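You operate a simulated robot arm through the tools that you are given. There is no shell and no other tool. Be economical: measure what you need, move in short steps, check, and stop when the job is done.

The job below is to be done with a simulated two-armed robot. You get a single attempt, and the scene is never put back.

JOB
Put one of the card stacks from the cart 72 padded top on the corrugated sheet there. Pick up the ticket that says "72" from the cart 62 padded top with one hand, pass it to the other hand and put it on the cart 57 lower deck. Put the clear cup on the cart 62 padded top away on the top of the grey bench. The order is free. Set down upright: clear cup.
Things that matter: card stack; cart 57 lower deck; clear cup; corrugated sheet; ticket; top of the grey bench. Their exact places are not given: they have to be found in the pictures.

Only the result counts: the job must be done as asked and must still hold three seconds after the hand-in. Knocking over, shifting, dropping, spilling or breaking anything else fails it. Flat cloth is picked up by pressing the open fingertips on it (5 to 10 N) and closing them slowly along it; thin cloth reads only 2 to 8 mm in the jaws.

ROBOT AND FRAMES
Two 7-joint arms with two-finger parallel grippers on one trunk, on a base that drives. Base frame: it is fixed to the floor where the robot stands at the start and does not move with it; the origin is under the middle of the robot, x ahead of it, y to its left, z up. Units: mm, degrees, N and s.
The left shoulder is at the start at [70, 163, 1245], the right one opposite. With the tool pointing down near the work surface each hand reaches from about 380 to 880 mm from the robot's upright axis, wherever it stands, measured 20 degrees to its own side. Places, roughly: cart 57 lower deck [-1500, -700, 200]; clear cup [1500, -3000, 1000]; ticket [2000, -3000, 1000]; top of the grey bench [7300, 1300, 800]. Payload 3.43 kg a hand.
Tool frame (each hand has its own): the origin (TCP) lies between the finger pads and is the grasp point; the fingertips stand 34 mm ahead of it; z points along the fingers, y is the line along which they close. Largest opening 128 mm; finger width 24, thickness 12; the body of the gripper, 48 by 130 mm, starts 96 mm behind the TCP.
Orientation is told as [roll, pitch, yaw] about the base's x, y, z axes, in that order, counted from this pose: with the fingers straight down and closing along the base's y, the tool's x points along the base's -x, its y along +y and its z along -z.

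CONTROLS
- The arms move only by the tool send_rows. It takes "left_rows", "right_rows" or both (then of equal length, played together; a hand with none holds still); each is one flat list of numbers, 7 for each row, row after row: the opening, from 0 (shut) to 1 (fully open), then the shift along the base's x, y, z in mm, then the turn, a rotation vector about the base's x, y, z in degrees. In form: [claw, tx, ty, tz, wx, wy, wz, claw, tx, ty, tz, wx, wy, wz, ...]. A call has 1 to 8 rows; each row shifts and turns the commanded pose from where the row before left it. Rows are played at 5 a second. More than 50 mm and 8.6 degrees between two rows, or a gripper value outside its range, and nothing of the call is played. A pose out of reach is approached as far as the arm can. The call stops where the force on the tool passes 40 N (or 10 N more than at its start, if that is more) or the arm is blocked; 0.2 s more then pass. The fingers move at their own pace (about 153 mm/s each) and stop on an object; they squeeze with about 25 N. The grip force told is the motor's: it shows also when the fingers shut on nothing. Time passes only in rows, and 0.2 s behind the last, so rows that do not move let the fingers close. It gives the time, the measured TCP pose, the force on the tool (base axes), the opening and the grip force at its end, in the units of the frame above (readings bear some noise), with the torque about the TCP (base axes, N m) and any sound that the robot's microphone picked up, and new pictures: "pictures" is both (left out), scene, wrist or none (wrist: the cameras of the hands that moved).
- Cameras (640 x 400 px; columns grow to the right, rows downward): "scene" is now at [120.1, 34, 1455.8]; the picture's right is [0.43, -0.90, 0.00], its down [-0.67, -0.32, -0.67] and it looks along [0.61, 0.29, -0.74] (base axes); focal length 251 px, centre (320, 200). "left" rides on the left gripper at [76, 11, -160] in its tool frame; the picture's right is [-0.15, 0.99, 0.00], its down [-0.88, -0.13, -0.46] and it looks along [-0.45, -0.07, 0.89] (tool axes); focal length 234 px, centre (320, 200). "right" rides on the right gripper at [76, -11, -160] in its tool frame; the picture's right is [0.15, 0.99, 0.00], its down [-0.88, 0.13, -0.46] and it looks along [-0.45, 0.07, 0.89] (tool axes); focal length 234 px, centre (320, 200).
- slide_trunk(by): slides the trunk up (or, below 0, down) by that many mm; the arms and the scene camera ride with it, the base frame stays. It gives what a move gives, with no picture.
- drive_base(legs): drives the robot by 1 to 6 legs, each [ahead, left, turn to the left] in mm, mm and degrees, along the robot's own axes; the way and the turn of a leg run together, so that a leg with both is an arc; at most 1500 mm and 180 degrees a leg. The arms and the cameras ride along, it lands a little off, and it stops where it bumps. It gives what a move gives, and a new picture of the scene camera.
- pan_tilt(pan, tilt): turns the head with the scene camera to pan (to the left, within 86 degrees either way) and tilt (down, from -29 to 69), counted from straight ahead of the robot. It gives what a move gives, and a new picture of the scene camera.
- locate(camera, pixels): there is no depth. For up to 12 entries [column, row, z] of the newest picture of that camera ("zoom" is the newest enlarged one), the place [x, y] in the base frame at which the ray of that pixel passes the height z, good to about 3 mm. The clock stands still meanwhile.
- zoom(camera, box): a new picture of the part [left, top, right, bottom] of that camera's present view, enlarged. The clock stands still meanwhile.
- hand_in(): hands the job in; it is judged then, once.

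Go step by step. Measure first, check grasps and placings, and put right what went wrong. The budget is 110 turns and 260 pictures, counting those below and the enlarged ones. Unless the task says otherwise, let go and move clear before handing in, and close with one line.

The tools are called after "Call:" as name(argument=value, ...) on one line, values as JSON. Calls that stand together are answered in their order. send_rows: Moves the arms, as the interface text tells. Its arguments: {"type":"object","properties":{"left_rows":{"type":"array"},"right_rows":{"type":"array"},"pictures":{"type":"string","enum":["both","scene","wrist","none"]}},"required":[]} The other tools are called the same way: slide_trunk (by) slides the trunk up or down; drive_base (legs) drives the base; pan_tilt (pan, tilt) turns the head that bears the scene camera; locate (camera, pixels) gives the place at which the rays of pixels pass given heights; zoom (camera, box) takes an enlarged picture of a part of a camera's view; hand_in () hands the job in.

At the start:

```text
time_s: 0.0
left_ee_pos: [396.3, 498.9, 1159.3]
left_ee_rot: [0.1, 0.1, 0.1]
left_ft_force: [-0.1, -0.1, -0.7]
left_ft_torque: [0.0, -0.02, 0.01]
left_gripper_width: 127.8
left_grip_force: 0.0
right_ee_pos: [361.1, 24.3, 1136.8]
right_ee_rot: [0.1, 0.0, -0.1]
right_ft_force: [1.0, 0.5, 0.5]
right_ft_torque: [-0.03, -0.03, 0.01]
right_gripper_width: 128.1
right_grip_force: 0.1
trunk travel left (down, up): [-725.0, 215.0]
robot x, y, heading: [-0.0, -2.0, 0.0]
head pan, tilt: [25.2, 47.9]
```

scene: 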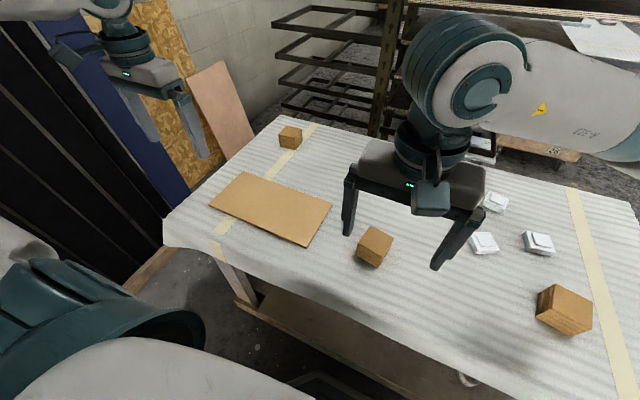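
right: 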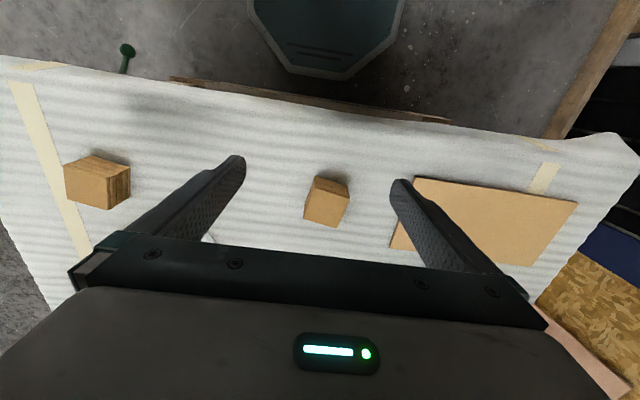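
left: 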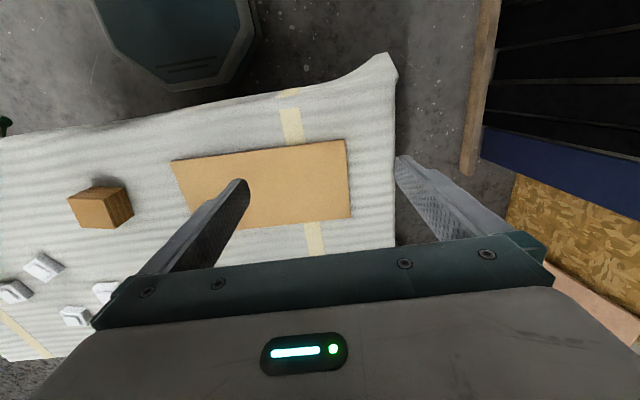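

The bench in front carries a tan sheet around (270,205), brown cubes and small white objects. I'll zoom in to tell which of these are card stacks.

Call:
zoom(camera="scene", box=[340, 180, 640, 370])

Call:
zoom(camera="left", box=[0, 130, 370, 361])

Call:
zoom(camera="right", box=[0, 100, 400, 350])

```text
2.11 times, centred on (490, 275) of scene
```

zoom: 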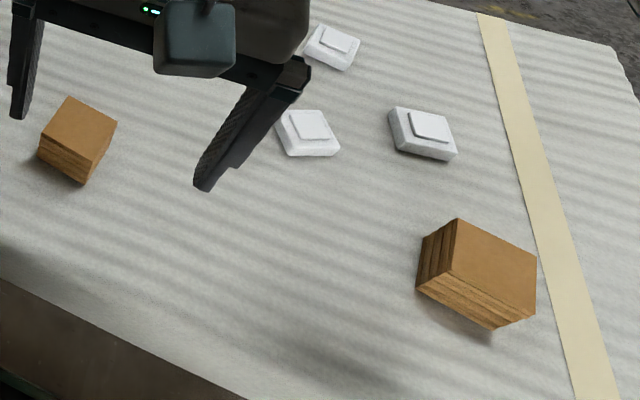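

```text
1.73 times, centred on (185, 246) of left
```

zoom: 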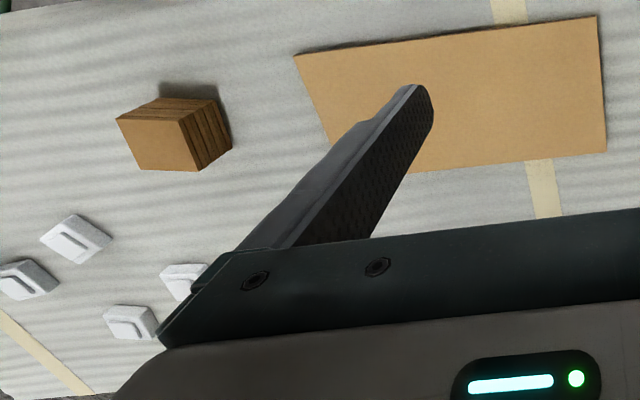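

```text
1.60 times, centred on (200, 225) of right
```

zoom: 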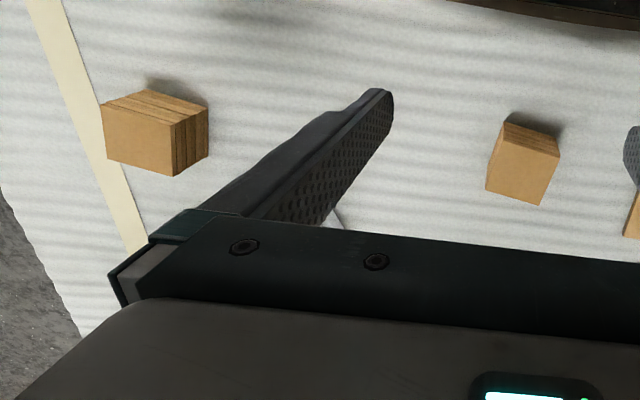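

The brown cubes look like the card stacks. Before I act I'll check the cart numbers by looking around.

Call:
pan_tilt(pan=0, tilt=25)

Call:
pan_tilt(pan=-80, tilt=20)

Call:
pan_tilt(pan=70, tilt=20)

Call:
pan_tilt(pan=5, tilt=62)

```text
time_s: 0.9
left_ee_pos: [396.8, 498.7, 1159.9]
left_ee_rot: [0.1, 0.0, 0.0]
left_ft_force: [-0.5, -0.8, 1.0]
left_ft_torque: [0.01, 0.0, 0.03]
left_gripper_width: 127.8
left_grip_force: 0.1
right_ee_pos: [359.8, 24.7, 1137.0]
right_ee_rot: [0.1, 0.0, -0.1]
right_ft_force: [-0.6, 0.1, -0.8]
right_ft_torque: [0.02, 0.02, 0.02]
right_gripper_width: 128.2
right_grip_force: 0.2
trunk travel left (down, up): [-725.0, 215.0]
robot x, y, heading: [1.8, 1.3, 0.1]
head pan, tilt: [0.0, 25.0]
```

scene: 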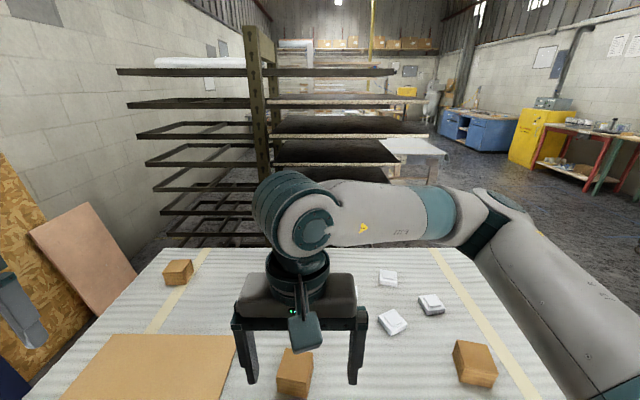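

```text
time_s: 2.4
left_ee_pos: [395.7, 498.2, 1160.3]
left_ee_rot: [0.1, 0.0, 0.1]
left_ft_force: [0.1, 0.6, -0.4]
left_ft_torque: [-0.04, 0.01, -0.03]
left_gripper_width: 128.2
left_grip_force: 0.1
right_ee_pos: [360.0, 24.2, 1136.7]
right_ee_rot: [0.2, 0.0, 0.0]
right_ft_force: [0.6, -0.3, 0.0]
right_ft_torque: [-0.01, 0.02, -0.03]
right_gripper_width: 127.8
right_grip_force: 0.0
trunk travel left (down, up): [-725.0, 215.0]
robot x, y, heading: [0.2, -4.6, -0.0]
head pan, tilt: [-80.0, 20.0]
```

scene: 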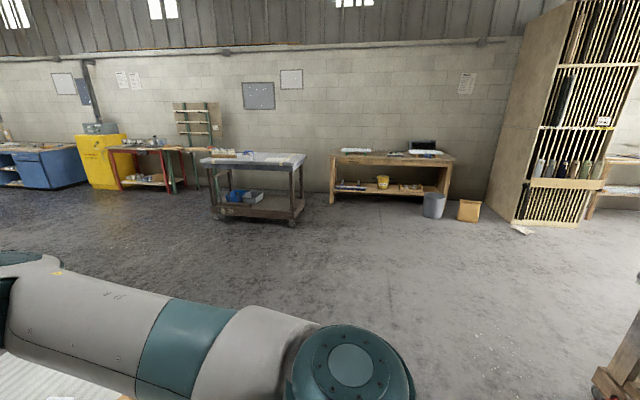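

```text
time_s: 4.8
left_ee_pos: [395.7, 498.8, 1160.7]
left_ee_rot: [-0.1, 0.0, 0.1]
left_ft_force: [0.1, -0.7, 0.7]
left_ft_torque: [0.01, -0.01, 0.03]
left_gripper_width: 128.0
left_grip_force: 0.0
right_ee_pos: [361.5, 24.9, 1137.9]
right_ee_rot: [0.1, -0.1, -0.2]
right_ft_force: [1.0, -1.1, 0.0]
right_ft_torque: [0.05, 0.0, -0.01]
right_gripper_width: 128.1
right_grip_force: 0.1
trunk travel left (down, up): [-725.0, 215.0]
robot x, y, heading: [0.6, 0.7, -0.2]
head pan, tilt: [70.0, 20.0]
```

scene: 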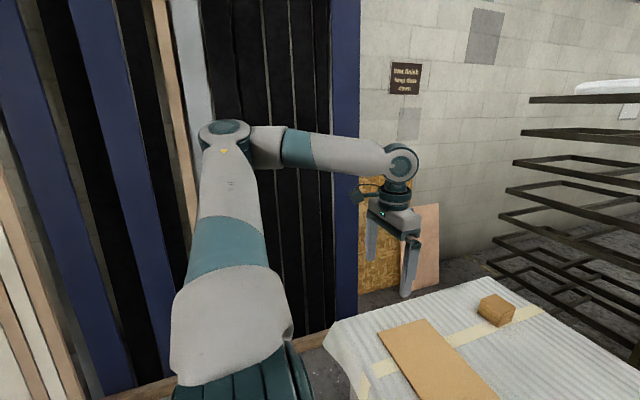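

```text
time_s: 6.1
left_ee_pos: [396.6, 499.7, 1160.4]
left_ee_rot: [-0.1, 0.0, 0.1]
left_ft_force: [-0.3, -0.3, -0.8]
left_ft_torque: [-0.01, -0.01, 0.0]
left_gripper_width: 127.8
left_grip_force: 0.0
right_ee_pos: [360.7, 25.8, 1136.1]
right_ee_rot: [0.0, 0.1, -0.2]
right_ft_force: [-0.1, 0.7, -0.3]
right_ft_torque: [0.01, 0.02, 0.01]
right_gripper_width: 128.2
right_grip_force: 0.0
trunk travel left (down, up): [-725.0, 215.0]
robot x, y, heading: [0.8, -1.8, -0.3]
head pan, tilt: [5.0, 62.0]
```

scene: 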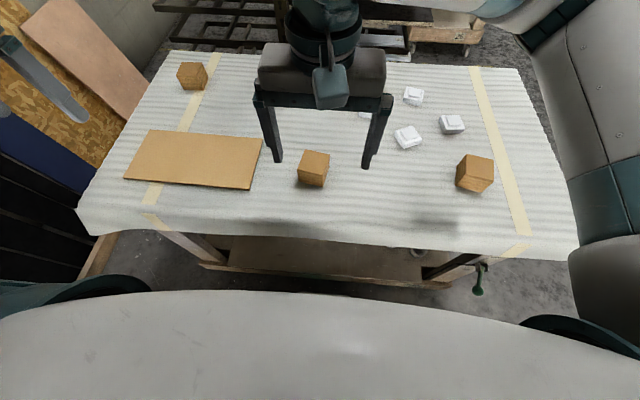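

Cart 72 with the sheet and three stacks is in front of me. I'll triangulate the table height using the near-right corner of the sheet: scene (250,189), right (414,178), left (171,160).

Call:
locate(camera="scene", pixels=[[250, 189, 750], [250, 189, 800], [250, 189, 850], [250, 189, 900], [124, 180, 850], [149, 130, 850], [263, 138, 850]])

Call:
locate(camera="right", pixels=[[414, 178, 750], [414, 178, 800], [414, 178, 850], [414, 178, 900]])

Call:
zoom(camera="scene", box=[100, 100, 420, 300])

```text
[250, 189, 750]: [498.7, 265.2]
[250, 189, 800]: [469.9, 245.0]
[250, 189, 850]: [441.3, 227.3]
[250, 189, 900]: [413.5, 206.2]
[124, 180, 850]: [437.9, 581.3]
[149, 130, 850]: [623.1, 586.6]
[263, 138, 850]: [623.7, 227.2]
```

```text
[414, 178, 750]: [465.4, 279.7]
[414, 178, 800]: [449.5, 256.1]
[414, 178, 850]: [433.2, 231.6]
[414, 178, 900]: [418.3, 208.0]
```

```text
2.00 times, centred on (260, 200) of scene
```

zoom: 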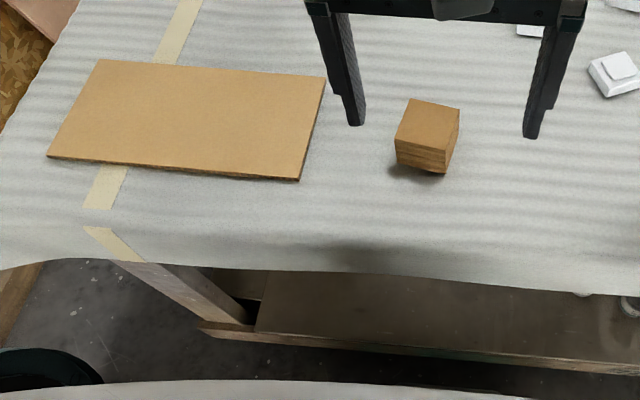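

Call:
locate(camera="zoom", pixels=[[410, 98, 930], [459, 108, 930], [443, 150, 930], [395, 138, 930], [443, 173, 873], [397, 160, 873], [299, 181, 873], [47, 158, 873], [98, 59, 873], [326, 76, 873]])

Call:
zoom(camera="right", box=[260, 140, 420, 240])

```text
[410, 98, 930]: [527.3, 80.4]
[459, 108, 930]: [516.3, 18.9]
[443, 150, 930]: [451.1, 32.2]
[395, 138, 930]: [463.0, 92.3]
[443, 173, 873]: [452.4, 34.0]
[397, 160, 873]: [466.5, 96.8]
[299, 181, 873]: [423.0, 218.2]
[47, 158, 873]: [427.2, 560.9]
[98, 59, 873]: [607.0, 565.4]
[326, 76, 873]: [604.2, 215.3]
```

```text
4.00 times, centred on (340, 190) of right
```

zoom: 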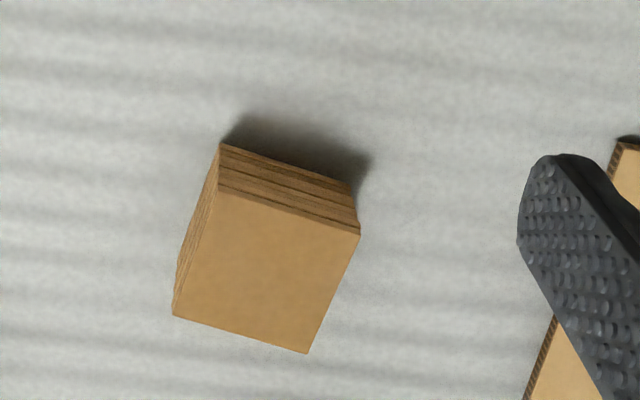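

Call:
locate(camera="zoom", pixels=[[217, 190, 930], [360, 237, 930], [307, 353, 930], [173, 315, 930], [217, 145, 873], [352, 185, 873], [217, 190, 920], [360, 237, 920]])

```text
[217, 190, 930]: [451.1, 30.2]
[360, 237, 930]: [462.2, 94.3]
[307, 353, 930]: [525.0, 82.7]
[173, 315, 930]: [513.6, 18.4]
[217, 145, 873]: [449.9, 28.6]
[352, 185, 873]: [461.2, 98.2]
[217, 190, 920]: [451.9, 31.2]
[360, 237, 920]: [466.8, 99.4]
```

Stack: centre (488,56), z 873–930, yaw about -11°. The sheet spans x 423–607, y 218–563. I'll use the left hand and move the right hand aside at the same time.

Call:
send_rows(left_rows=[1, 11, -45, -12, 0, 0, -1.4, 1, 11, -45, -12, 0, 0, -1.4, 1, 11, -45, -12, 0, 0, -1.4, 1, 11, -45, -12, 0, 0, -1.4, 1, 11, -45, -12, 0, 0, -1.4, 1, 11, -45, -12, 0, 0, -1.4, 1, 11, -45, -12, 0, 0, -1.4, 1, 11, -45, -12, 0, 0, -1.4], right_rows=[1, 5, -45, 0, 0, 0, 0, 1, 5, -45, 0, 0, 0, 0, 1, 5, -45, 0, 0, 0, 0, 1, 5, -45, 0, 0, 0, 0, 1, 5, -45, 0, 0, 0, 0, 1, 5, -45, 0, 0, 0, 0, 1, 5, -45, 0, 0, 0, 0, 1, 5, -45, 0, 0, 0, 0], pictures="none")

Call:
send_rows(left_rows=[1, 1, -42, -20, 0, 0, 0, 1, 1, -41, -20, 0, 0, 0], pictures="both")

```text
time_s: 7.9
left_ee_pos: [487.4, 136.9, 1065.5]
left_ee_rot: [0.1, 0.0, -11.0]
left_ft_force: [0.1, 0.7, -0.2]
left_ft_torque: [0.02, 0.0, 0.0]
left_gripper_width: 127.9
left_grip_force: 0.1
right_ee_pos: [399.2, -335.2, 1132.1]
right_ee_rot: [0.3, 0.2, 0.1]
right_ft_force: [-0.2, 0.0, -0.4]
right_ft_torque: [0.02, 0.01, 0.02]
right_gripper_width: 128.1
right_grip_force: 0.0
trunk travel left (down, up): [-725.0, 215.0]
robot x, y, heading: [-1.3, 0.3, 0.3]
head pan, tilt: [5.0, 62.0]
```

```text
time_s: 8.5
left_ee_pos: [476.4, 128.6, 1052.4]
left_ee_rot: [0.0, -0.1, -11.1]
left_ft_force: [0.4, 0.0, -0.7]
left_ft_torque: [0.0, -0.01, -0.02]
left_gripper_width: 127.8
left_grip_force: 0.1
left hand out of reach, approached as far as the arm can: row 1, 2
right_ee_pos: [397.0, -334.5, 1133.7]
right_ee_rot: [0.1, 0.1, -0.1]
right_ft_force: [-0.9, -0.5, 0.2]
right_ft_torque: [0.01, -0.01, -0.06]
right_gripper_width: 128.0
right_grip_force: 0.1
trunk travel left (down, up): [-725.0, 215.0]
robot x, y, heading: [-1.5, 0.2, -0.0]
head pan, tilt: [5.0, 62.0]
```

scene: 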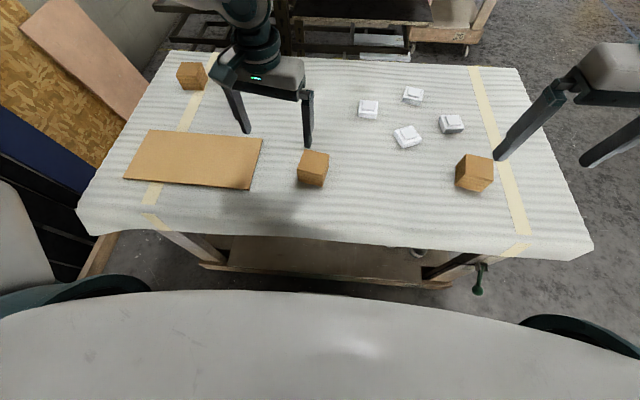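
left: 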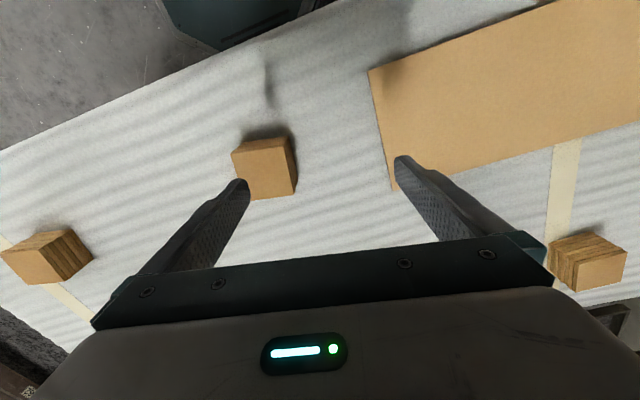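

The left hand is too close to the body here. I'll shift the base right and slightly back.

Call:
drive_base(legs=[[-50, -150, 0]])

```text
time_s: 9.9
left_ee_pos: [427.3, -15.2, 1052.4]
left_ee_rot: [-0.1, 0.0, -11.1]
left_ft_force: [0.5, 0.0, 0.5]
left_ft_torque: [-0.01, -0.02, 0.01]
left_gripper_width: 128.1
left_grip_force: 0.1
right_ee_pos: [347.4, -480.0, 1133.7]
right_ee_rot: [0.0, 0.0, 0.0]
right_ft_force: [0.0, 0.8, 0.1]
right_ft_torque: [-0.01, 0.0, 0.0]
right_gripper_width: 128.0
right_grip_force: 0.1
trunk travel left (down, up): [-725.0, 215.0]
robot x, y, heading: [-49.7, -145.7, 0.0]
head pan, tilt: [5.0, 62.0]
```

scene: 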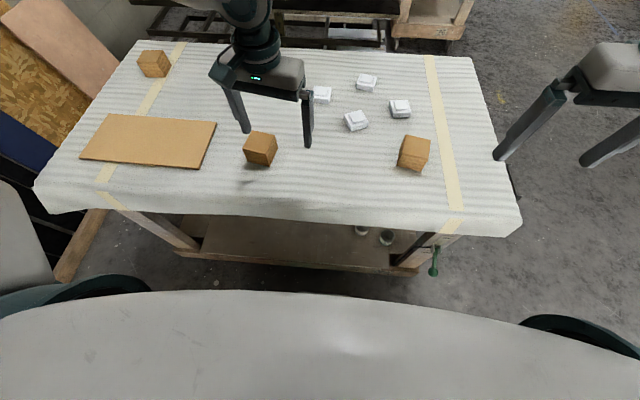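

Now the left hand goes over the stack at (488,56), still high.

Call:
send_rows(left_rows=[1, 30, 35, -10, 0, 0, 0, 1, 31, 36, -10, 0, 0, 0, 1, 0, 0, 0, 0, 0, 0], pictures="both")

```text
time_s: 10.7
left_ee_pos: [488.8, 53.4, 1031.3]
left_ee_rot: [-0.1, -0.1, -11.1]
left_ft_force: [0.9, -0.1, 0.8]
left_ft_torque: [0.04, 0.0, 0.04]
left_gripper_width: 128.2
left_grip_force: 0.0
right_ee_pos: [346.7, -481.7, 1134.1]
right_ee_rot: [0.1, 0.0, 0.0]
right_ft_force: [-0.1, -1.0, -1.3]
right_ft_torque: [0.02, 0.01, 0.01]
right_gripper_width: 128.0
right_grip_force: 0.0
trunk travel left (down, up): [-725.0, 215.0]
robot x, y, heading: [-53.2, -142.1, 0.0]
head pan, tilt: [5.0, 62.0]
```

scene: 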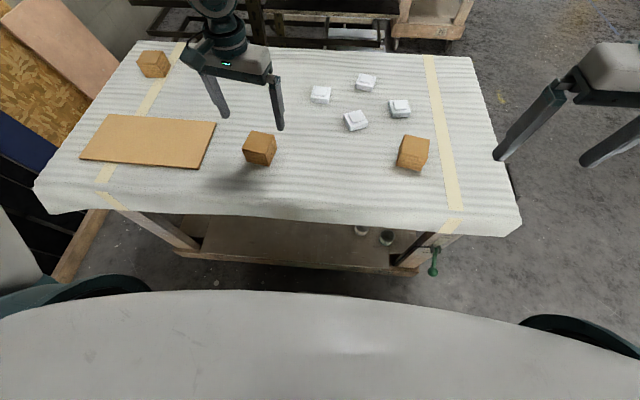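
left: 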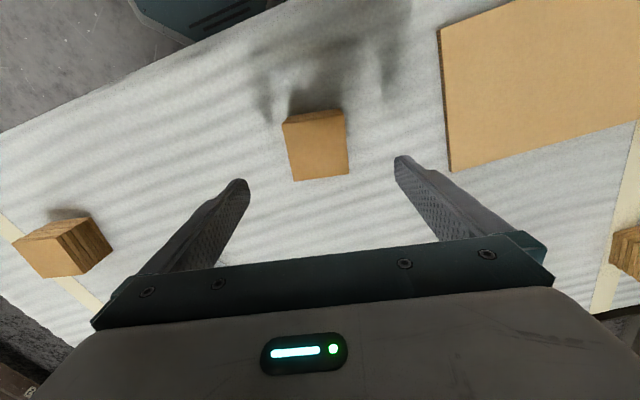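

Call:
locate(camera="left", pixels=[[283, 124, 930], [344, 117, 930], [349, 173, 930], [294, 181, 930]])

Call:
send_rows(left_rows=[1, 0, 1, -30, 0, 0, 0, 1, 0, 1, -30, 0, 0, 0, 1, 0, 1, -30, 0, 0, 0, 1, 0, 0, -25, 0, 0, 0, 1, 0, 0, 0, 0, 0, 0], pictures="wrist")

```text
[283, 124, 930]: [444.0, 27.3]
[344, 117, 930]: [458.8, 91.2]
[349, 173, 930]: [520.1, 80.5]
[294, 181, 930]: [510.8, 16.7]
```

```text
time_s: 11.9
left_ee_pos: [482.2, 68.0, 925.2]
left_ee_rot: [-0.2, 0.0, -11.1]
left_ft_force: [-0.2, -0.6, 0.3]
left_ft_torque: [0.02, 0.0, 0.02]
left_gripper_width: 127.8
left_grip_force: 0.1
left hand out of reach, approached as far as the arm can: row 4
right_ee_pos: [346.4, -480.8, 1133.8]
right_ee_rot: [0.0, 0.0, 0.0]
right_ft_force: [-1.8, 0.1, -0.5]
right_ft_torque: [-0.04, 0.0, 0.0]
right_gripper_width: 128.3
right_grip_force: 0.0
trunk travel left (down, up): [-725.0, 215.0]
robot x, y, heading: [-49.6, -149.0, 0.0]
head pan, tilt: [5.0, 62.0]
```

left: 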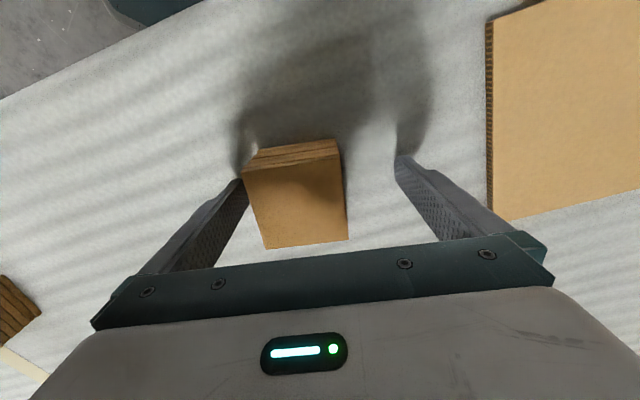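

The arm is at its lower limit. I'll raise the hand and lower the trunk to compensate.

Call:
send_rows(left_rows=[1, 3, -6, 35, 0, 0, 0, 1, 3, -6, 35, 0, 0, 0, 1, 0, 0, 40, 0, 0, 0, 1, 0, 0, 40, 0, 0, 0], pictures="none")

Call:
slide_trunk(by=-150)

```text
time_s: 12.9
left_ee_pos: [487.2, 56.8, 1080.4]
left_ee_rot: [-0.1, -0.1, -11.1]
left_ft_force: [-0.7, -0.9, -0.1]
left_ft_torque: [0.02, -0.04, -0.01]
left_gripper_width: 128.1
left_grip_force: 0.1
right_ee_pos: [345.2, -481.5, 1133.6]
right_ee_rot: [0.1, -0.1, 0.1]
right_ft_force: [-0.3, -0.2, 0.5]
right_ft_torque: [0.04, -0.04, 0.0]
right_gripper_width: 128.1
right_grip_force: 0.1
trunk travel left (down, up): [-725.0, 215.0]
robot x, y, heading: [-52.2, -144.2, 0.1]
head pan, tilt: [5.0, 62.0]
```

```text
time_s: 14.7
left_ee_pos: [487.3, 57.0, 930.3]
left_ee_rot: [0.0, -0.1, -11.0]
left_ft_force: [0.5, -0.7, -0.8]
left_ft_torque: [0.0, 0.01, 0.01]
left_gripper_width: 128.2
left_grip_force: 0.1
right_ee_pos: [345.1, -480.3, 983.7]
right_ee_rot: [0.2, 0.1, 0.0]
right_ft_force: [0.3, -0.2, -0.3]
right_ft_torque: [-0.01, -0.01, -0.02]
right_gripper_width: 127.9
right_grip_force: 0.0
trunk travel left (down, up): [-575.0, 365.0]
robot x, y, heading: [-52.1, -143.7, 0.1]
head pan, tilt: [5.0, 62.0]
```

Call:
send_rows(left_rows=[1, -1, -1, -16, 0, 0, 0, 0.75, 0, 0, 0, 0, 0, 0, 0.5, 0, 0, 0, 0, 0, 0, 0.4, 0, 0, 0, 0, 0, 0, 0.4, 0, 0, 0, 0, 0, 0], pictures="wrist")

```text
time_s: 15.1
left_ee_pos: [488.4, 57.1, 922.2]
left_ee_rot: [-0.1, -0.3, -11.0]
left_ft_force: [-6.1, 2.6, 20.4]
left_ft_torque: [0.85, 0.48, 0.23]
left_gripper_width: 96.2
left_grip_force: 0.0
right_ee_pos: [347.1, -479.1, 983.4]
right_ee_rot: [0.1, 0.0, 0.1]
right_ft_force: [0.1, -0.2, 0.7]
right_ft_torque: [-0.06, 0.04, 0.02]
right_gripper_width: 128.0
right_grip_force: 0.1
trunk travel left (down, up): [-575.0, 365.0]
robot x, y, heading: [-54.9, -147.4, 0.0]
head pan, tilt: [5.0, 62.0]
stopped in row 2 (left hand): the force on the tool passed its limit at 53 N (the readings are from after the stop); the commanded pose is now the measured one
```

left: 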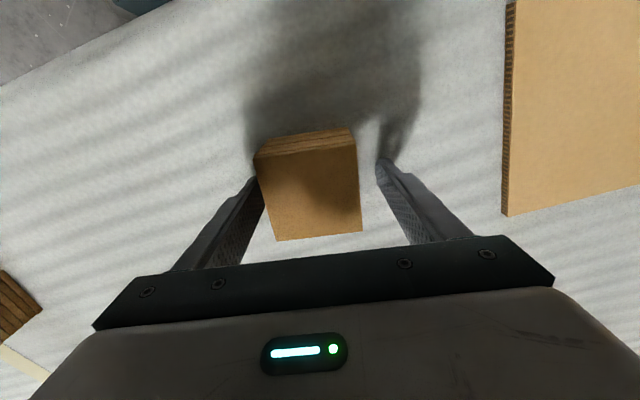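

A fingertip touched the pad at z≈888. I'll raise 7 mm and close.

Call:
send_rows(left_rows=[0.75, -4, -1, 7, 0, 0, 0, 0.65, 0, 0, 0, 0, 0, 0, 0.55, 0, 0, 0, 0, 0, 0, 0.45, 0, 0, 0, 0, 0, 0, 0.35, 0, 0, 0, 0, 0, 0, 0.35, 0, 0, 0, 0, 0, 0], pictures="wrist")

```text
time_s: 16.5
left_ee_pos: [484.0, 55.8, 928.1]
left_ee_rot: [0.1, -0.1, -11.0]
left_ft_force: [0.4, -0.2, -1.1]
left_ft_torque: [0.0, 0.02, 0.01]
left_gripper_width: 65.5
left_grip_force: 24.5
right_ee_pos: [346.7, -481.1, 984.1]
right_ee_rot: [0.2, 0.0, 0.0]
right_ft_force: [0.9, 0.6, 0.2]
right_ft_torque: [0.04, -0.01, 0.0]
right_gripper_width: 127.8
right_grip_force: 0.1
trunk travel left (down, up): [-575.0, 365.0]
robot x, y, heading: [-52.6, -146.9, 0.1]
head pan, tilt: [5.0, 62.0]
```

left: 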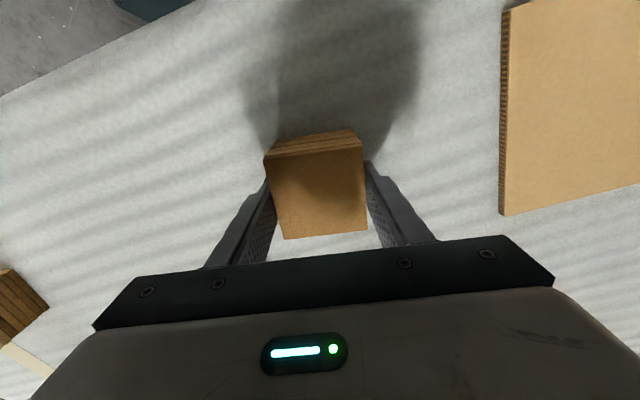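

Gripped (65.5 mm). Lifting, then carrying it to the sheet at about (513,315).

Call:
send_rows(left_rows=[0.35, 0, 0, 20, 0, 0, 0, 0.35, 0, 0, 40, 0, 0, 0, 0.35, 5, 43, 0, 0, 0, 2, 0.35, 5, 43, 0, 0, 0, 2, 0.35, 5, 43, 0, 0, 0, 2, 0.35, 5, 43, 0, 0, 0, 2, 0.35, 5, 43, 0, 0, 0, 2, 0.35, 5, 43, 0, 0, 0, 1], pictures="both")

```text
time_s: 18.3
left_ee_pos: [513.0, 314.3, 985.8]
left_ee_rot: [-0.1, -0.2, -0.1]
left_ft_force: [-0.1, 1.4, -0.3]
left_ft_torque: [-0.02, -0.01, 0.01]
left_gripper_width: 65.7
left_grip_force: 24.8
right_ee_pos: [346.4, -479.9, 984.5]
right_ee_rot: [0.0, 0.0, -0.1]
right_ft_force: [-0.3, 0.5, -0.6]
right_ft_torque: [-0.03, 0.05, 0.01]
right_gripper_width: 127.9
right_grip_force: 0.1
trunk travel left (down, up): [-575.0, 365.0]
robot x, y, heading: [-51.2, -143.9, 0.2]
head pan, tilt: [5.0, 62.0]
```

scene: 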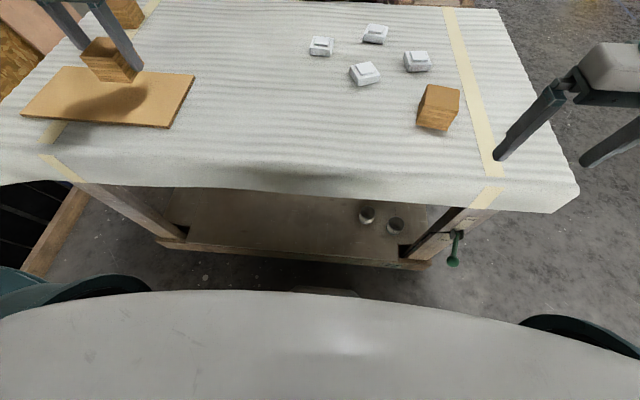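
left: 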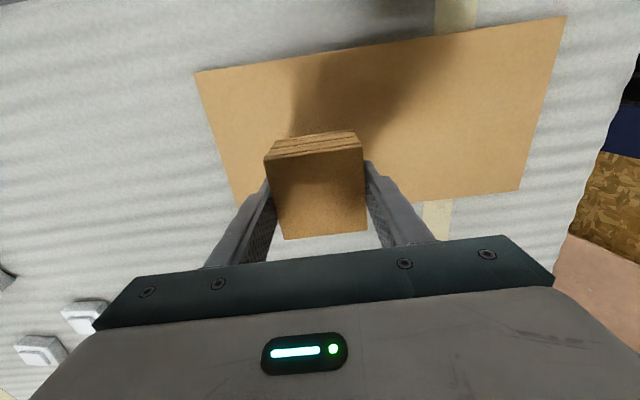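

Call:
locate(camera="left", pixels=[[194, 73, 880], [566, 15, 880], [520, 190, 880], [238, 205, 880]])

Call:
send_rows(left_rows=[0.35, 0, 5, -25, 0, 0, 0, 0.35, 0, 5, -20, 0, 0, 0, 0.35, 0, 0, -4, 0, 0, 0, 0.35, 0, 0, -3, 0, 0, 0], pictures="none")

```text
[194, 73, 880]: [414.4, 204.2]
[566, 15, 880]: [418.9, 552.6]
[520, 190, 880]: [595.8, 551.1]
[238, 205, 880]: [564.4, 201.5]
```

```text
time_s: 19.3
left_ee_pos: [515.2, 322.2, 936.9]
left_ee_rot: [0.1, -0.4, -0.1]
left_ft_force: [-0.6, 0.7, 9.4]
left_ft_torque: [-0.04, 0.36, -0.01]
left_gripper_width: 65.4
left_grip_force: 25.2
right_ee_pos: [345.7, -480.6, 984.3]
right_ee_rot: [0.1, 0.0, 0.0]
right_ft_force: [0.5, -0.7, 0.6]
right_ft_torque: [-0.04, 0.01, 0.0]
right_gripper_width: 128.3
right_grip_force: 0.0
trunk travel left (down, up): [-575.0, 365.0]
robot x, y, heading: [-46.7, -146.1, -0.1]
head pan, tilt: [5.0, 62.0]
```

Contact with 9 N at z≈937. I'll release and retreat upward.

Call:
send_rows(left_rows=[0.55, 0, 0, 0, 0, 0, 0, 0.75, 0, 0, 0, 0, 0, 0, 0.9, 0, 0, 20, 0, 0, 0, 0.9, 0, 0, 40, 0, 0, 0, 0.9, 0, 0, 45, 0, 0, 0, 0.9, 0, 0, 45, 0, 0, 0], pictures="both")

```text
time_s: 20.7
left_ee_pos: [516.5, 322.6, 1086.7]
left_ee_rot: [0.0, -0.3, 0.0]
left_ft_force: [-0.5, -0.6, -0.3]
left_ft_torque: [-0.01, 0.0, 0.0]
left_gripper_width: 115.2
left_grip_force: 0.1
right_ee_pos: [346.8, -480.7, 983.4]
right_ee_rot: [0.1, 0.0, 0.0]
right_ft_force: [-0.3, -0.8, 0.0]
right_ft_torque: [0.01, -0.03, -0.02]
right_gripper_width: 128.1
right_grip_force: 0.2
trunk travel left (down, up): [-575.0, 365.0]
robot x, y, heading: [-53.0, -142.4, 0.1]
head pan, tilt: [5.0, 62.0]
```

scene: 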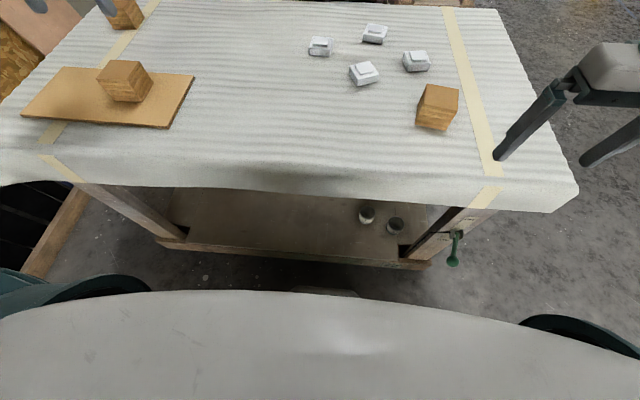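
left: 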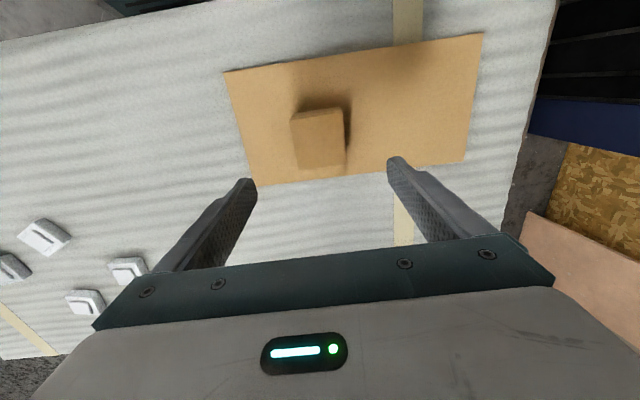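

The stack sits on the sheet. Raising the trunk, then backing off and driving toward cart 62.

Call:
slide_trunk(by=170)

Call:
drive_base(legs=[[-400, 0, 0], [0, 0, -90], [1200, 0, 0], [0, 1500, 0]])

Call:
pan_tilt(pan=10, tilt=25)

```text
time_s: 22.6
left_ee_pos: [517.3, 324.1, 1255.2]
left_ee_rot: [0.0, -0.2, -0.1]
left_ft_force: [0.5, 0.0, 1.0]
left_ft_torque: [0.0, 0.0, 0.03]
left_gripper_width: 115.1
left_grip_force: 0.0
right_ee_pos: [348.2, -480.4, 1152.3]
right_ee_rot: [0.1, -0.1, 0.1]
right_ft_force: [0.4, 0.8, -0.5]
right_ft_torque: [-0.04, 0.0, -0.04]
right_gripper_width: 128.2
right_grip_force: 0.0
trunk travel left (down, up): [-745.0, 195.0]
robot x, y, heading: [-51.1, -145.6, 0.0]
head pan, tilt: [5.0, 62.0]
```

```text
time_s: 41.5
left_ee_pos: [1473.6, -1947.5, 1255.1]
left_ee_rot: [-0.1, -0.3, -91.2]
left_ft_force: [-0.1, 0.3, 1.1]
left_ft_torque: [0.0, -0.01, 0.0]
left_gripper_width: 115.3
left_grip_force: 0.0
right_ee_pos: [673.3, -1760.0, 1152.8]
right_ee_rot: [0.1, 0.0, -91.1]
right_ft_force: [0.6, -0.4, -0.2]
right_ft_torque: [0.02, 0.01, 0.02]
right_gripper_width: 127.8
right_grip_force: 0.0
trunk travel left (down, up): [-745.0, 195.0]
robot x, y, heading: [1016.5, -1371.6, -91.2]
head pan, tilt: [5.0, 62.0]
```

scene: 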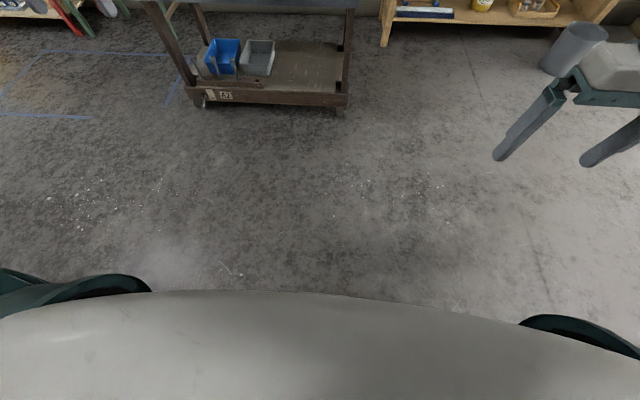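

```text
time_s: 42.6
left_ee_pos: [1473.6, -1946.1, 1255.7]
left_ee_rot: [0.0, -0.3, -91.2]
left_ft_force: [0.2, 0.2, -0.2]
left_ft_torque: [0.0, 0.0, -0.04]
left_gripper_width: 115.2
left_grip_force: 0.0
right_ee_pos: [673.8, -1760.5, 1153.5]
right_ee_rot: [0.0, -0.1, -91.2]
right_ft_force: [0.2, 1.2, 0.0]
right_ft_torque: [0.0, -0.01, 0.01]
right_gripper_width: 128.4
right_grip_force: 0.0
trunk travel left (down, up): [-745.0, 195.0]
robot x, y, heading: [1016.1, -1373.7, -91.2]
head pan, tilt: [10.0, 25.0]
```

scene: 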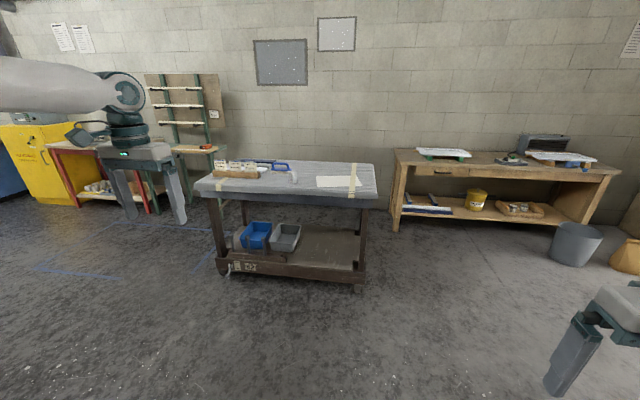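

Call:
zoom(camera="scene", box=[180, 140, 400, 290])

Call:
locate(camera="scene", pixels=[[195, 192, 1000], [378, 197, 1000], [374, 163, 1000], [240, 165, 1000], [339, 183, 1000], [292, 178, 1000], [220, 277, 0], [358, 290, 0]])

```text
2.67 times, centred on (290, 215) of scene
```

zoom: 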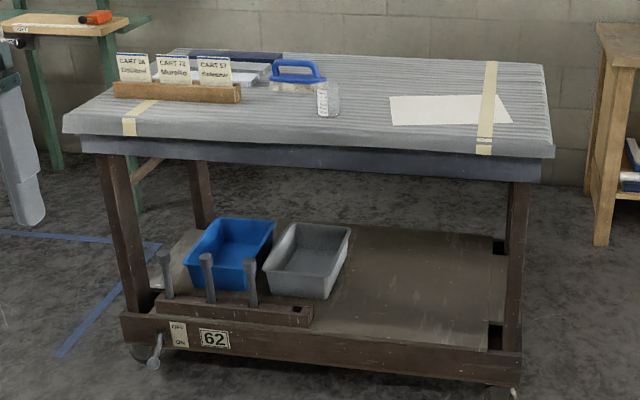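

```text
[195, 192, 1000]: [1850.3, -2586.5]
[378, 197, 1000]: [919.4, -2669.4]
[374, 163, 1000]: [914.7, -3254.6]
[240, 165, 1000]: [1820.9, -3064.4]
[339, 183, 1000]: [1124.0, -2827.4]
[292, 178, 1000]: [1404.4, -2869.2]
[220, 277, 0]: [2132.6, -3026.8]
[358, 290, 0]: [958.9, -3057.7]
```

The cart is number 62. Three tickets (CART 24, 72 and 57) stand in a wooden holder and the clear cup is next to them. Moving closer.

Call:
drive_base(legs=[[0, 0, 1.2], [700, 640, 0]])

Call:
pan_tilt(pan=0, tilt=40)

```text
time_s: 47.9
left_ee_pos: [2146.1, -2634.0, 1256.1]
left_ee_rot: [0.0, -0.3, -89.7]
left_ft_force: [-0.9, -0.1, -1.1]
left_ft_torque: [0.03, -0.02, 0.01]
left_gripper_width: 115.3
left_grip_force: 0.0
right_ee_pos: [1341.6, -2468.0, 1153.8]
right_ee_rot: [0.1, 0.1, -89.6]
right_ft_force: [-0.3, 0.3, -0.3]
right_ft_torque: [0.0, 0.03, 0.01]
right_gripper_width: 128.1
right_grip_force: 0.0
trunk travel left (down, up): [-745.0, 195.0]
robot x, y, heading: [1672.2, -2065.6, -89.4]
head pan, tilt: [10.0, 25.0]
```

scene: 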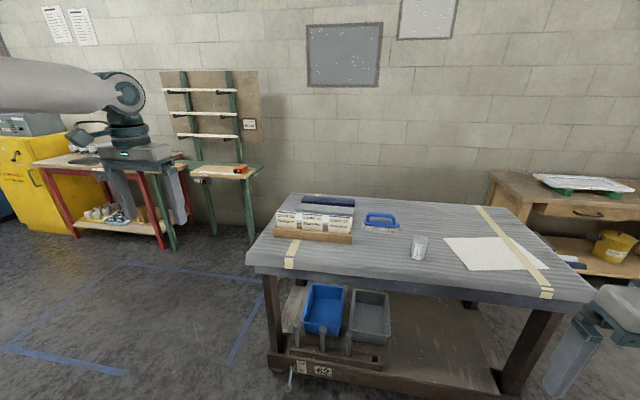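

```text
time_s: 48.7
left_ee_pos: [2146.7, -2633.6, 1255.3]
left_ee_rot: [0.1, -0.1, -89.7]
left_ft_force: [0.2, 0.2, 1.1]
left_ft_torque: [-0.01, 0.02, 0.01]
left_gripper_width: 115.2
left_grip_force: 0.1
right_ee_pos: [1341.6, -2468.7, 1153.3]
right_ee_rot: [0.1, 0.0, -89.6]
right_ft_force: [0.5, -0.3, 0.6]
right_ft_torque: [0.0, -0.03, 0.0]
right_gripper_width: 128.1
right_grip_force: 0.1
trunk travel left (down, up): [-745.0, 195.0]
robot x, y, heading: [1674.0, -2068.2, -89.6]
head pan, tilt: [0.0, 40.0]
```

scene: 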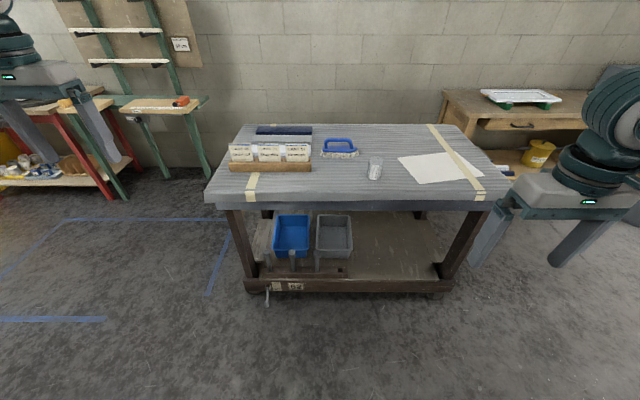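

Call:
locate(camera="scene", pixels=[[374, 180, 1000], [374, 180, 950], [374, 180, 900], [374, 180, 850], [270, 170, 900], [205, 200, 900], [510, 200, 900], [450, 290, 0], [245, 290, 0]])

Call:
zoom(camera="scene", box=[200, 110, 520, 310])

```text
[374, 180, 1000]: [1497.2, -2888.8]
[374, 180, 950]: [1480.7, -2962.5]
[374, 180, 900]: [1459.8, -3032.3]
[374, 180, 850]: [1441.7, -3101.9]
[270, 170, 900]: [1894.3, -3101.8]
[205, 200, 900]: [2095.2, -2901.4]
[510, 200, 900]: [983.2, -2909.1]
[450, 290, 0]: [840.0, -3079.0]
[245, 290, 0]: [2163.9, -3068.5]
```

```text
2.00 times, centred on (360, 210) of scene
```

zoom: 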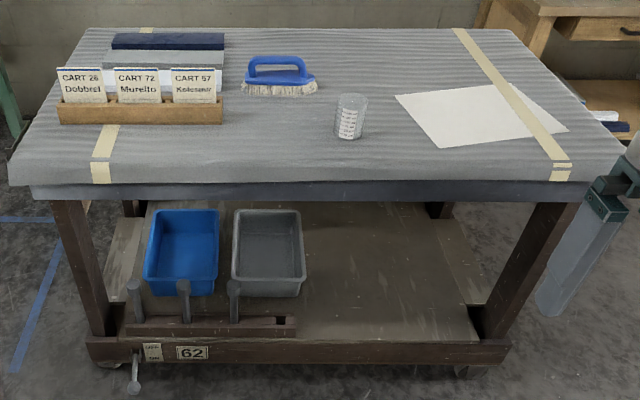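

Cart top z is about 980 and the tickets are near x≈1870. The left hand will take ticket 72, the right receives it, and then the left takes the cup. Driving 280 mm ahead.

Call:
drive_base(legs=[[280, 0, 0]])

Call:
pan_tilt(pan=10, tilt=48)

```text
time_s: 50.7
left_ee_pos: [2152.7, -2914.9, 1256.8]
left_ee_rot: [0.0, -0.3, -89.5]
left_ft_force: [0.0, 0.1, -0.3]
left_ft_torque: [-0.01, 0.0, 0.04]
left_gripper_width: 115.0
left_grip_force: 0.0
right_ee_pos: [1345.8, -2754.8, 1154.1]
right_ee_rot: [0.0, 0.1, -89.3]
right_ft_force: [-0.3, -0.9, 0.2]
right_ft_torque: [-0.02, 0.02, -0.02]
right_gripper_width: 128.0
right_grip_force: 0.0
trunk travel left (down, up): [-745.0, 195.0]
robot x, y, heading: [1675.2, -2352.0, -89.3]
head pan, tilt: [0.0, 40.0]
```

scene: 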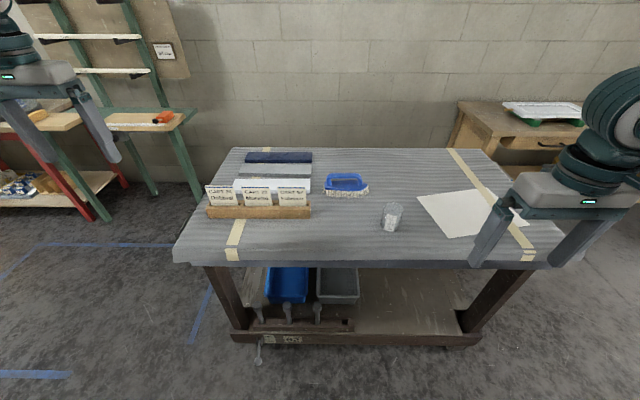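

```text
time_s: 51.4
left_ee_pos: [2151.8, -2917.8, 1254.2]
left_ee_rot: [0.0, -0.2, -89.4]
left_ft_force: [0.1, 0.1, 0.6]
left_ft_torque: [0.03, -0.04, 0.01]
left_gripper_width: 115.0
left_grip_force: 0.0
right_ee_pos: [1346.7, -2756.6, 1153.1]
right_ee_rot: [0.1, 0.1, -89.3]
right_ft_force: [0.7, 0.2, 0.2]
right_ft_torque: [0.01, 0.0, -0.02]
right_gripper_width: 127.9
right_grip_force: 0.0
trunk travel left (down, up): [-745.0, 195.0]
robot x, y, heading: [1671.3, -2352.8, -89.2]
head pan, tilt: [10.0, 48.0]
```

scene: 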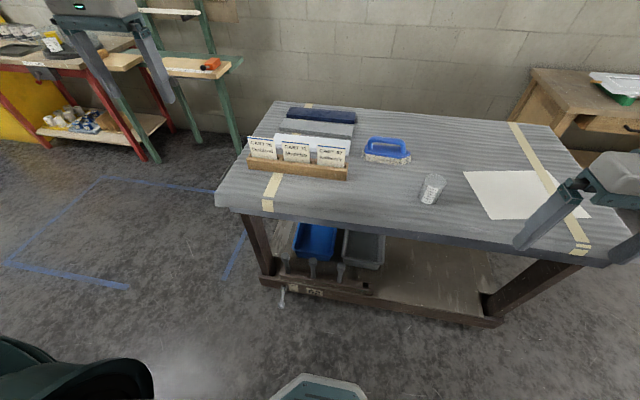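

Call:
locate(camera="scene", pixels=[[427, 202, 1000], [427, 202, 950], [427, 202, 900], [427, 202, 850], [296, 171, 1000], [296, 171, 900]])

Call:
zoom(camera="scene", box=[230, 90, 390, 190])

```text
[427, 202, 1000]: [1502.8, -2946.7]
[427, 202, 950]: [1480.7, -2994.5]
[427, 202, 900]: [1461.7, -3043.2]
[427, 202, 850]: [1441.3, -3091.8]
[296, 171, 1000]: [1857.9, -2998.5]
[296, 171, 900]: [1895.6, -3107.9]
```

```text
4.00 times, centred on (310, 140) of scene
```

zoom: 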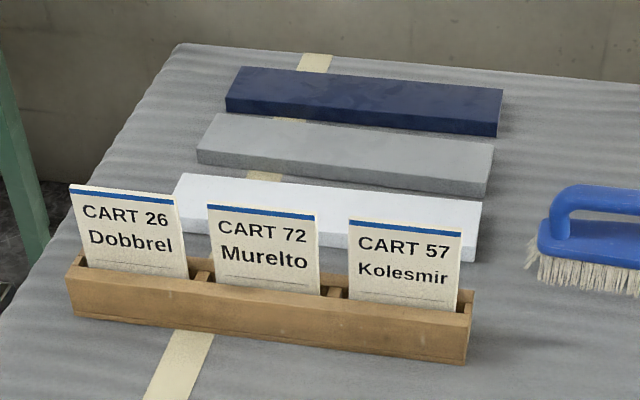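

Comparing with the earlier view puts the cart top at z≈876, the cup near (1452,-3066) and the tickets near (1890,-3090). Moving 120 mm closer and lowering the trunk.

Call:
drive_base(legs=[[120, 0, 0]])

Call:
slide_trunk(by=-150)

Call:
pan_tilt(pan=12, tilt=50)

Call:
zoom(camera="scene", box=[220, 100, 460, 250])

Call:
zoom(camera="left", box=[0, 0, 640, 400])

```text
time_s: 52.6
left_ee_pos: [2154.6, -3036.9, 1255.8]
left_ee_rot: [0.0, -0.2, -89.3]
left_ft_force: [-0.3, 0.3, -0.1]
left_ft_torque: [-0.02, 0.0, 0.0]
left_gripper_width: 115.2
left_grip_force: 0.1
right_ee_pos: [1348.0, -2877.8, 1153.6]
right_ee_rot: [0.1, 0.0, -89.3]
right_ft_force: [-1.1, -0.1, -0.1]
right_ft_torque: [0.0, 0.02, 0.0]
right_gripper_width: 127.9
right_grip_force: 0.0
trunk travel left (down, up): [-745.0, 195.0]
robot x, y, heading: [1676.0, -2478.9, -89.1]
head pan, tilt: [10.0, 48.0]
```

scene: 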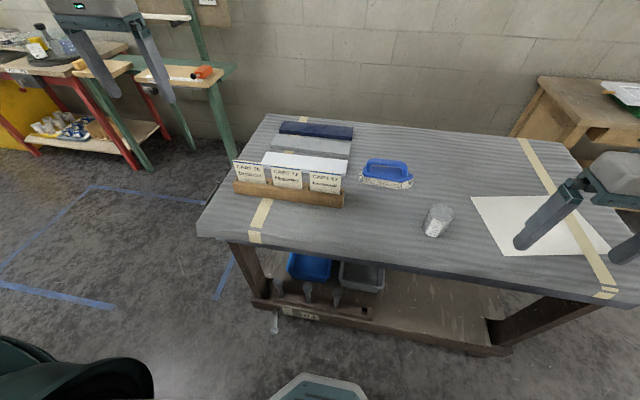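

```text
time_s: 54.4
left_ee_pos: [2154.0, -3038.1, 1105.3]
left_ee_rot: [0.1, -0.3, -89.3]
left_ft_force: [-0.8, -0.1, -0.2]
left_ft_torque: [-0.02, -0.01, 0.01]
left_gripper_width: 115.0
left_grip_force: 0.0
right_ee_pos: [1348.4, -2876.7, 1004.2]
right_ee_rot: [0.2, 0.0, -89.2]
right_ft_force: [0.9, 0.5, 0.3]
right_ft_torque: [-0.01, 0.0, -0.01]
right_gripper_width: 127.9
right_grip_force: 0.0
trunk travel left (down, up): [-595.0, 345.0]
robot x, y, heading: [1678.5, -2476.9, -89.1]
head pan, tilt: [10.0, 48.0]
```

```text
time_s: 55.0
left_ee_pos: [2154.2, -3036.7, 1106.2]
left_ee_rot: [0.1, -0.2, -89.3]
left_ft_force: [-0.5, -0.4, 0.0]
left_ft_torque: [-0.02, 0.0, -0.01]
left_gripper_width: 115.1
left_grip_force: 0.0
right_ee_pos: [1348.5, -2877.5, 1004.2]
right_ee_rot: [0.1, 0.0, -89.3]
right_ft_force: [-1.0, -0.6, -0.6]
right_ft_torque: [-0.02, 0.01, 0.0]
right_gripper_width: 128.1
right_grip_force: 0.1
trunk travel left (down, up): [-595.0, 345.0]
robot x, y, heading: [1677.3, -2478.0, -88.8]
head pan, tilt: [12.0, 50.0]
```

scene: 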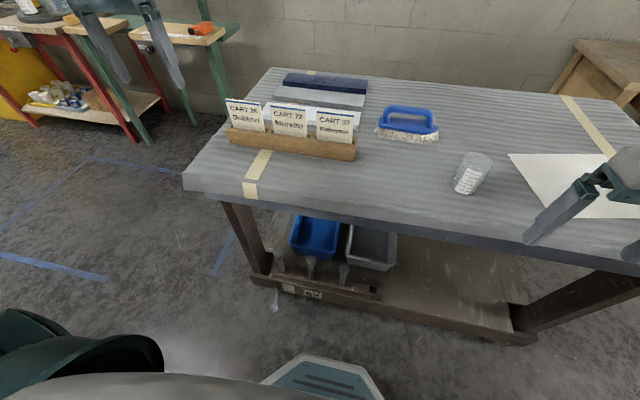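

```text
2.67 times, centred on (340, 175) of scene
```

zoom: 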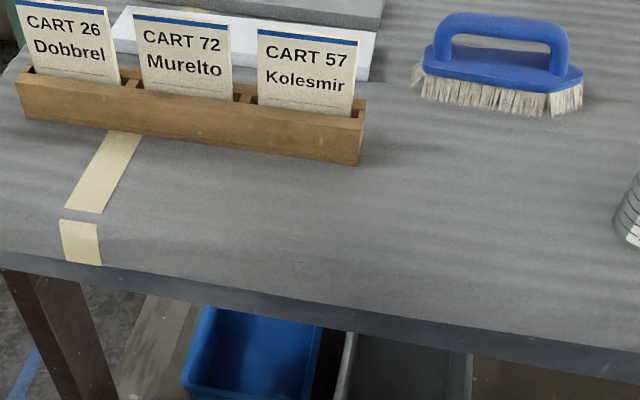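

```text
1.00 times, centred on (320, 200) of left (not enlarged: the box is as wide or as high as the picture)
```

zoom: 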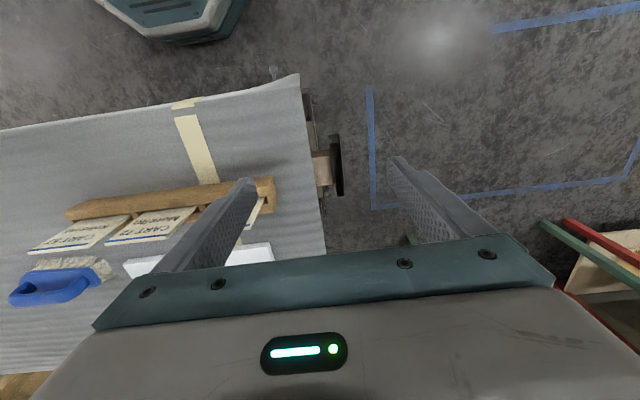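

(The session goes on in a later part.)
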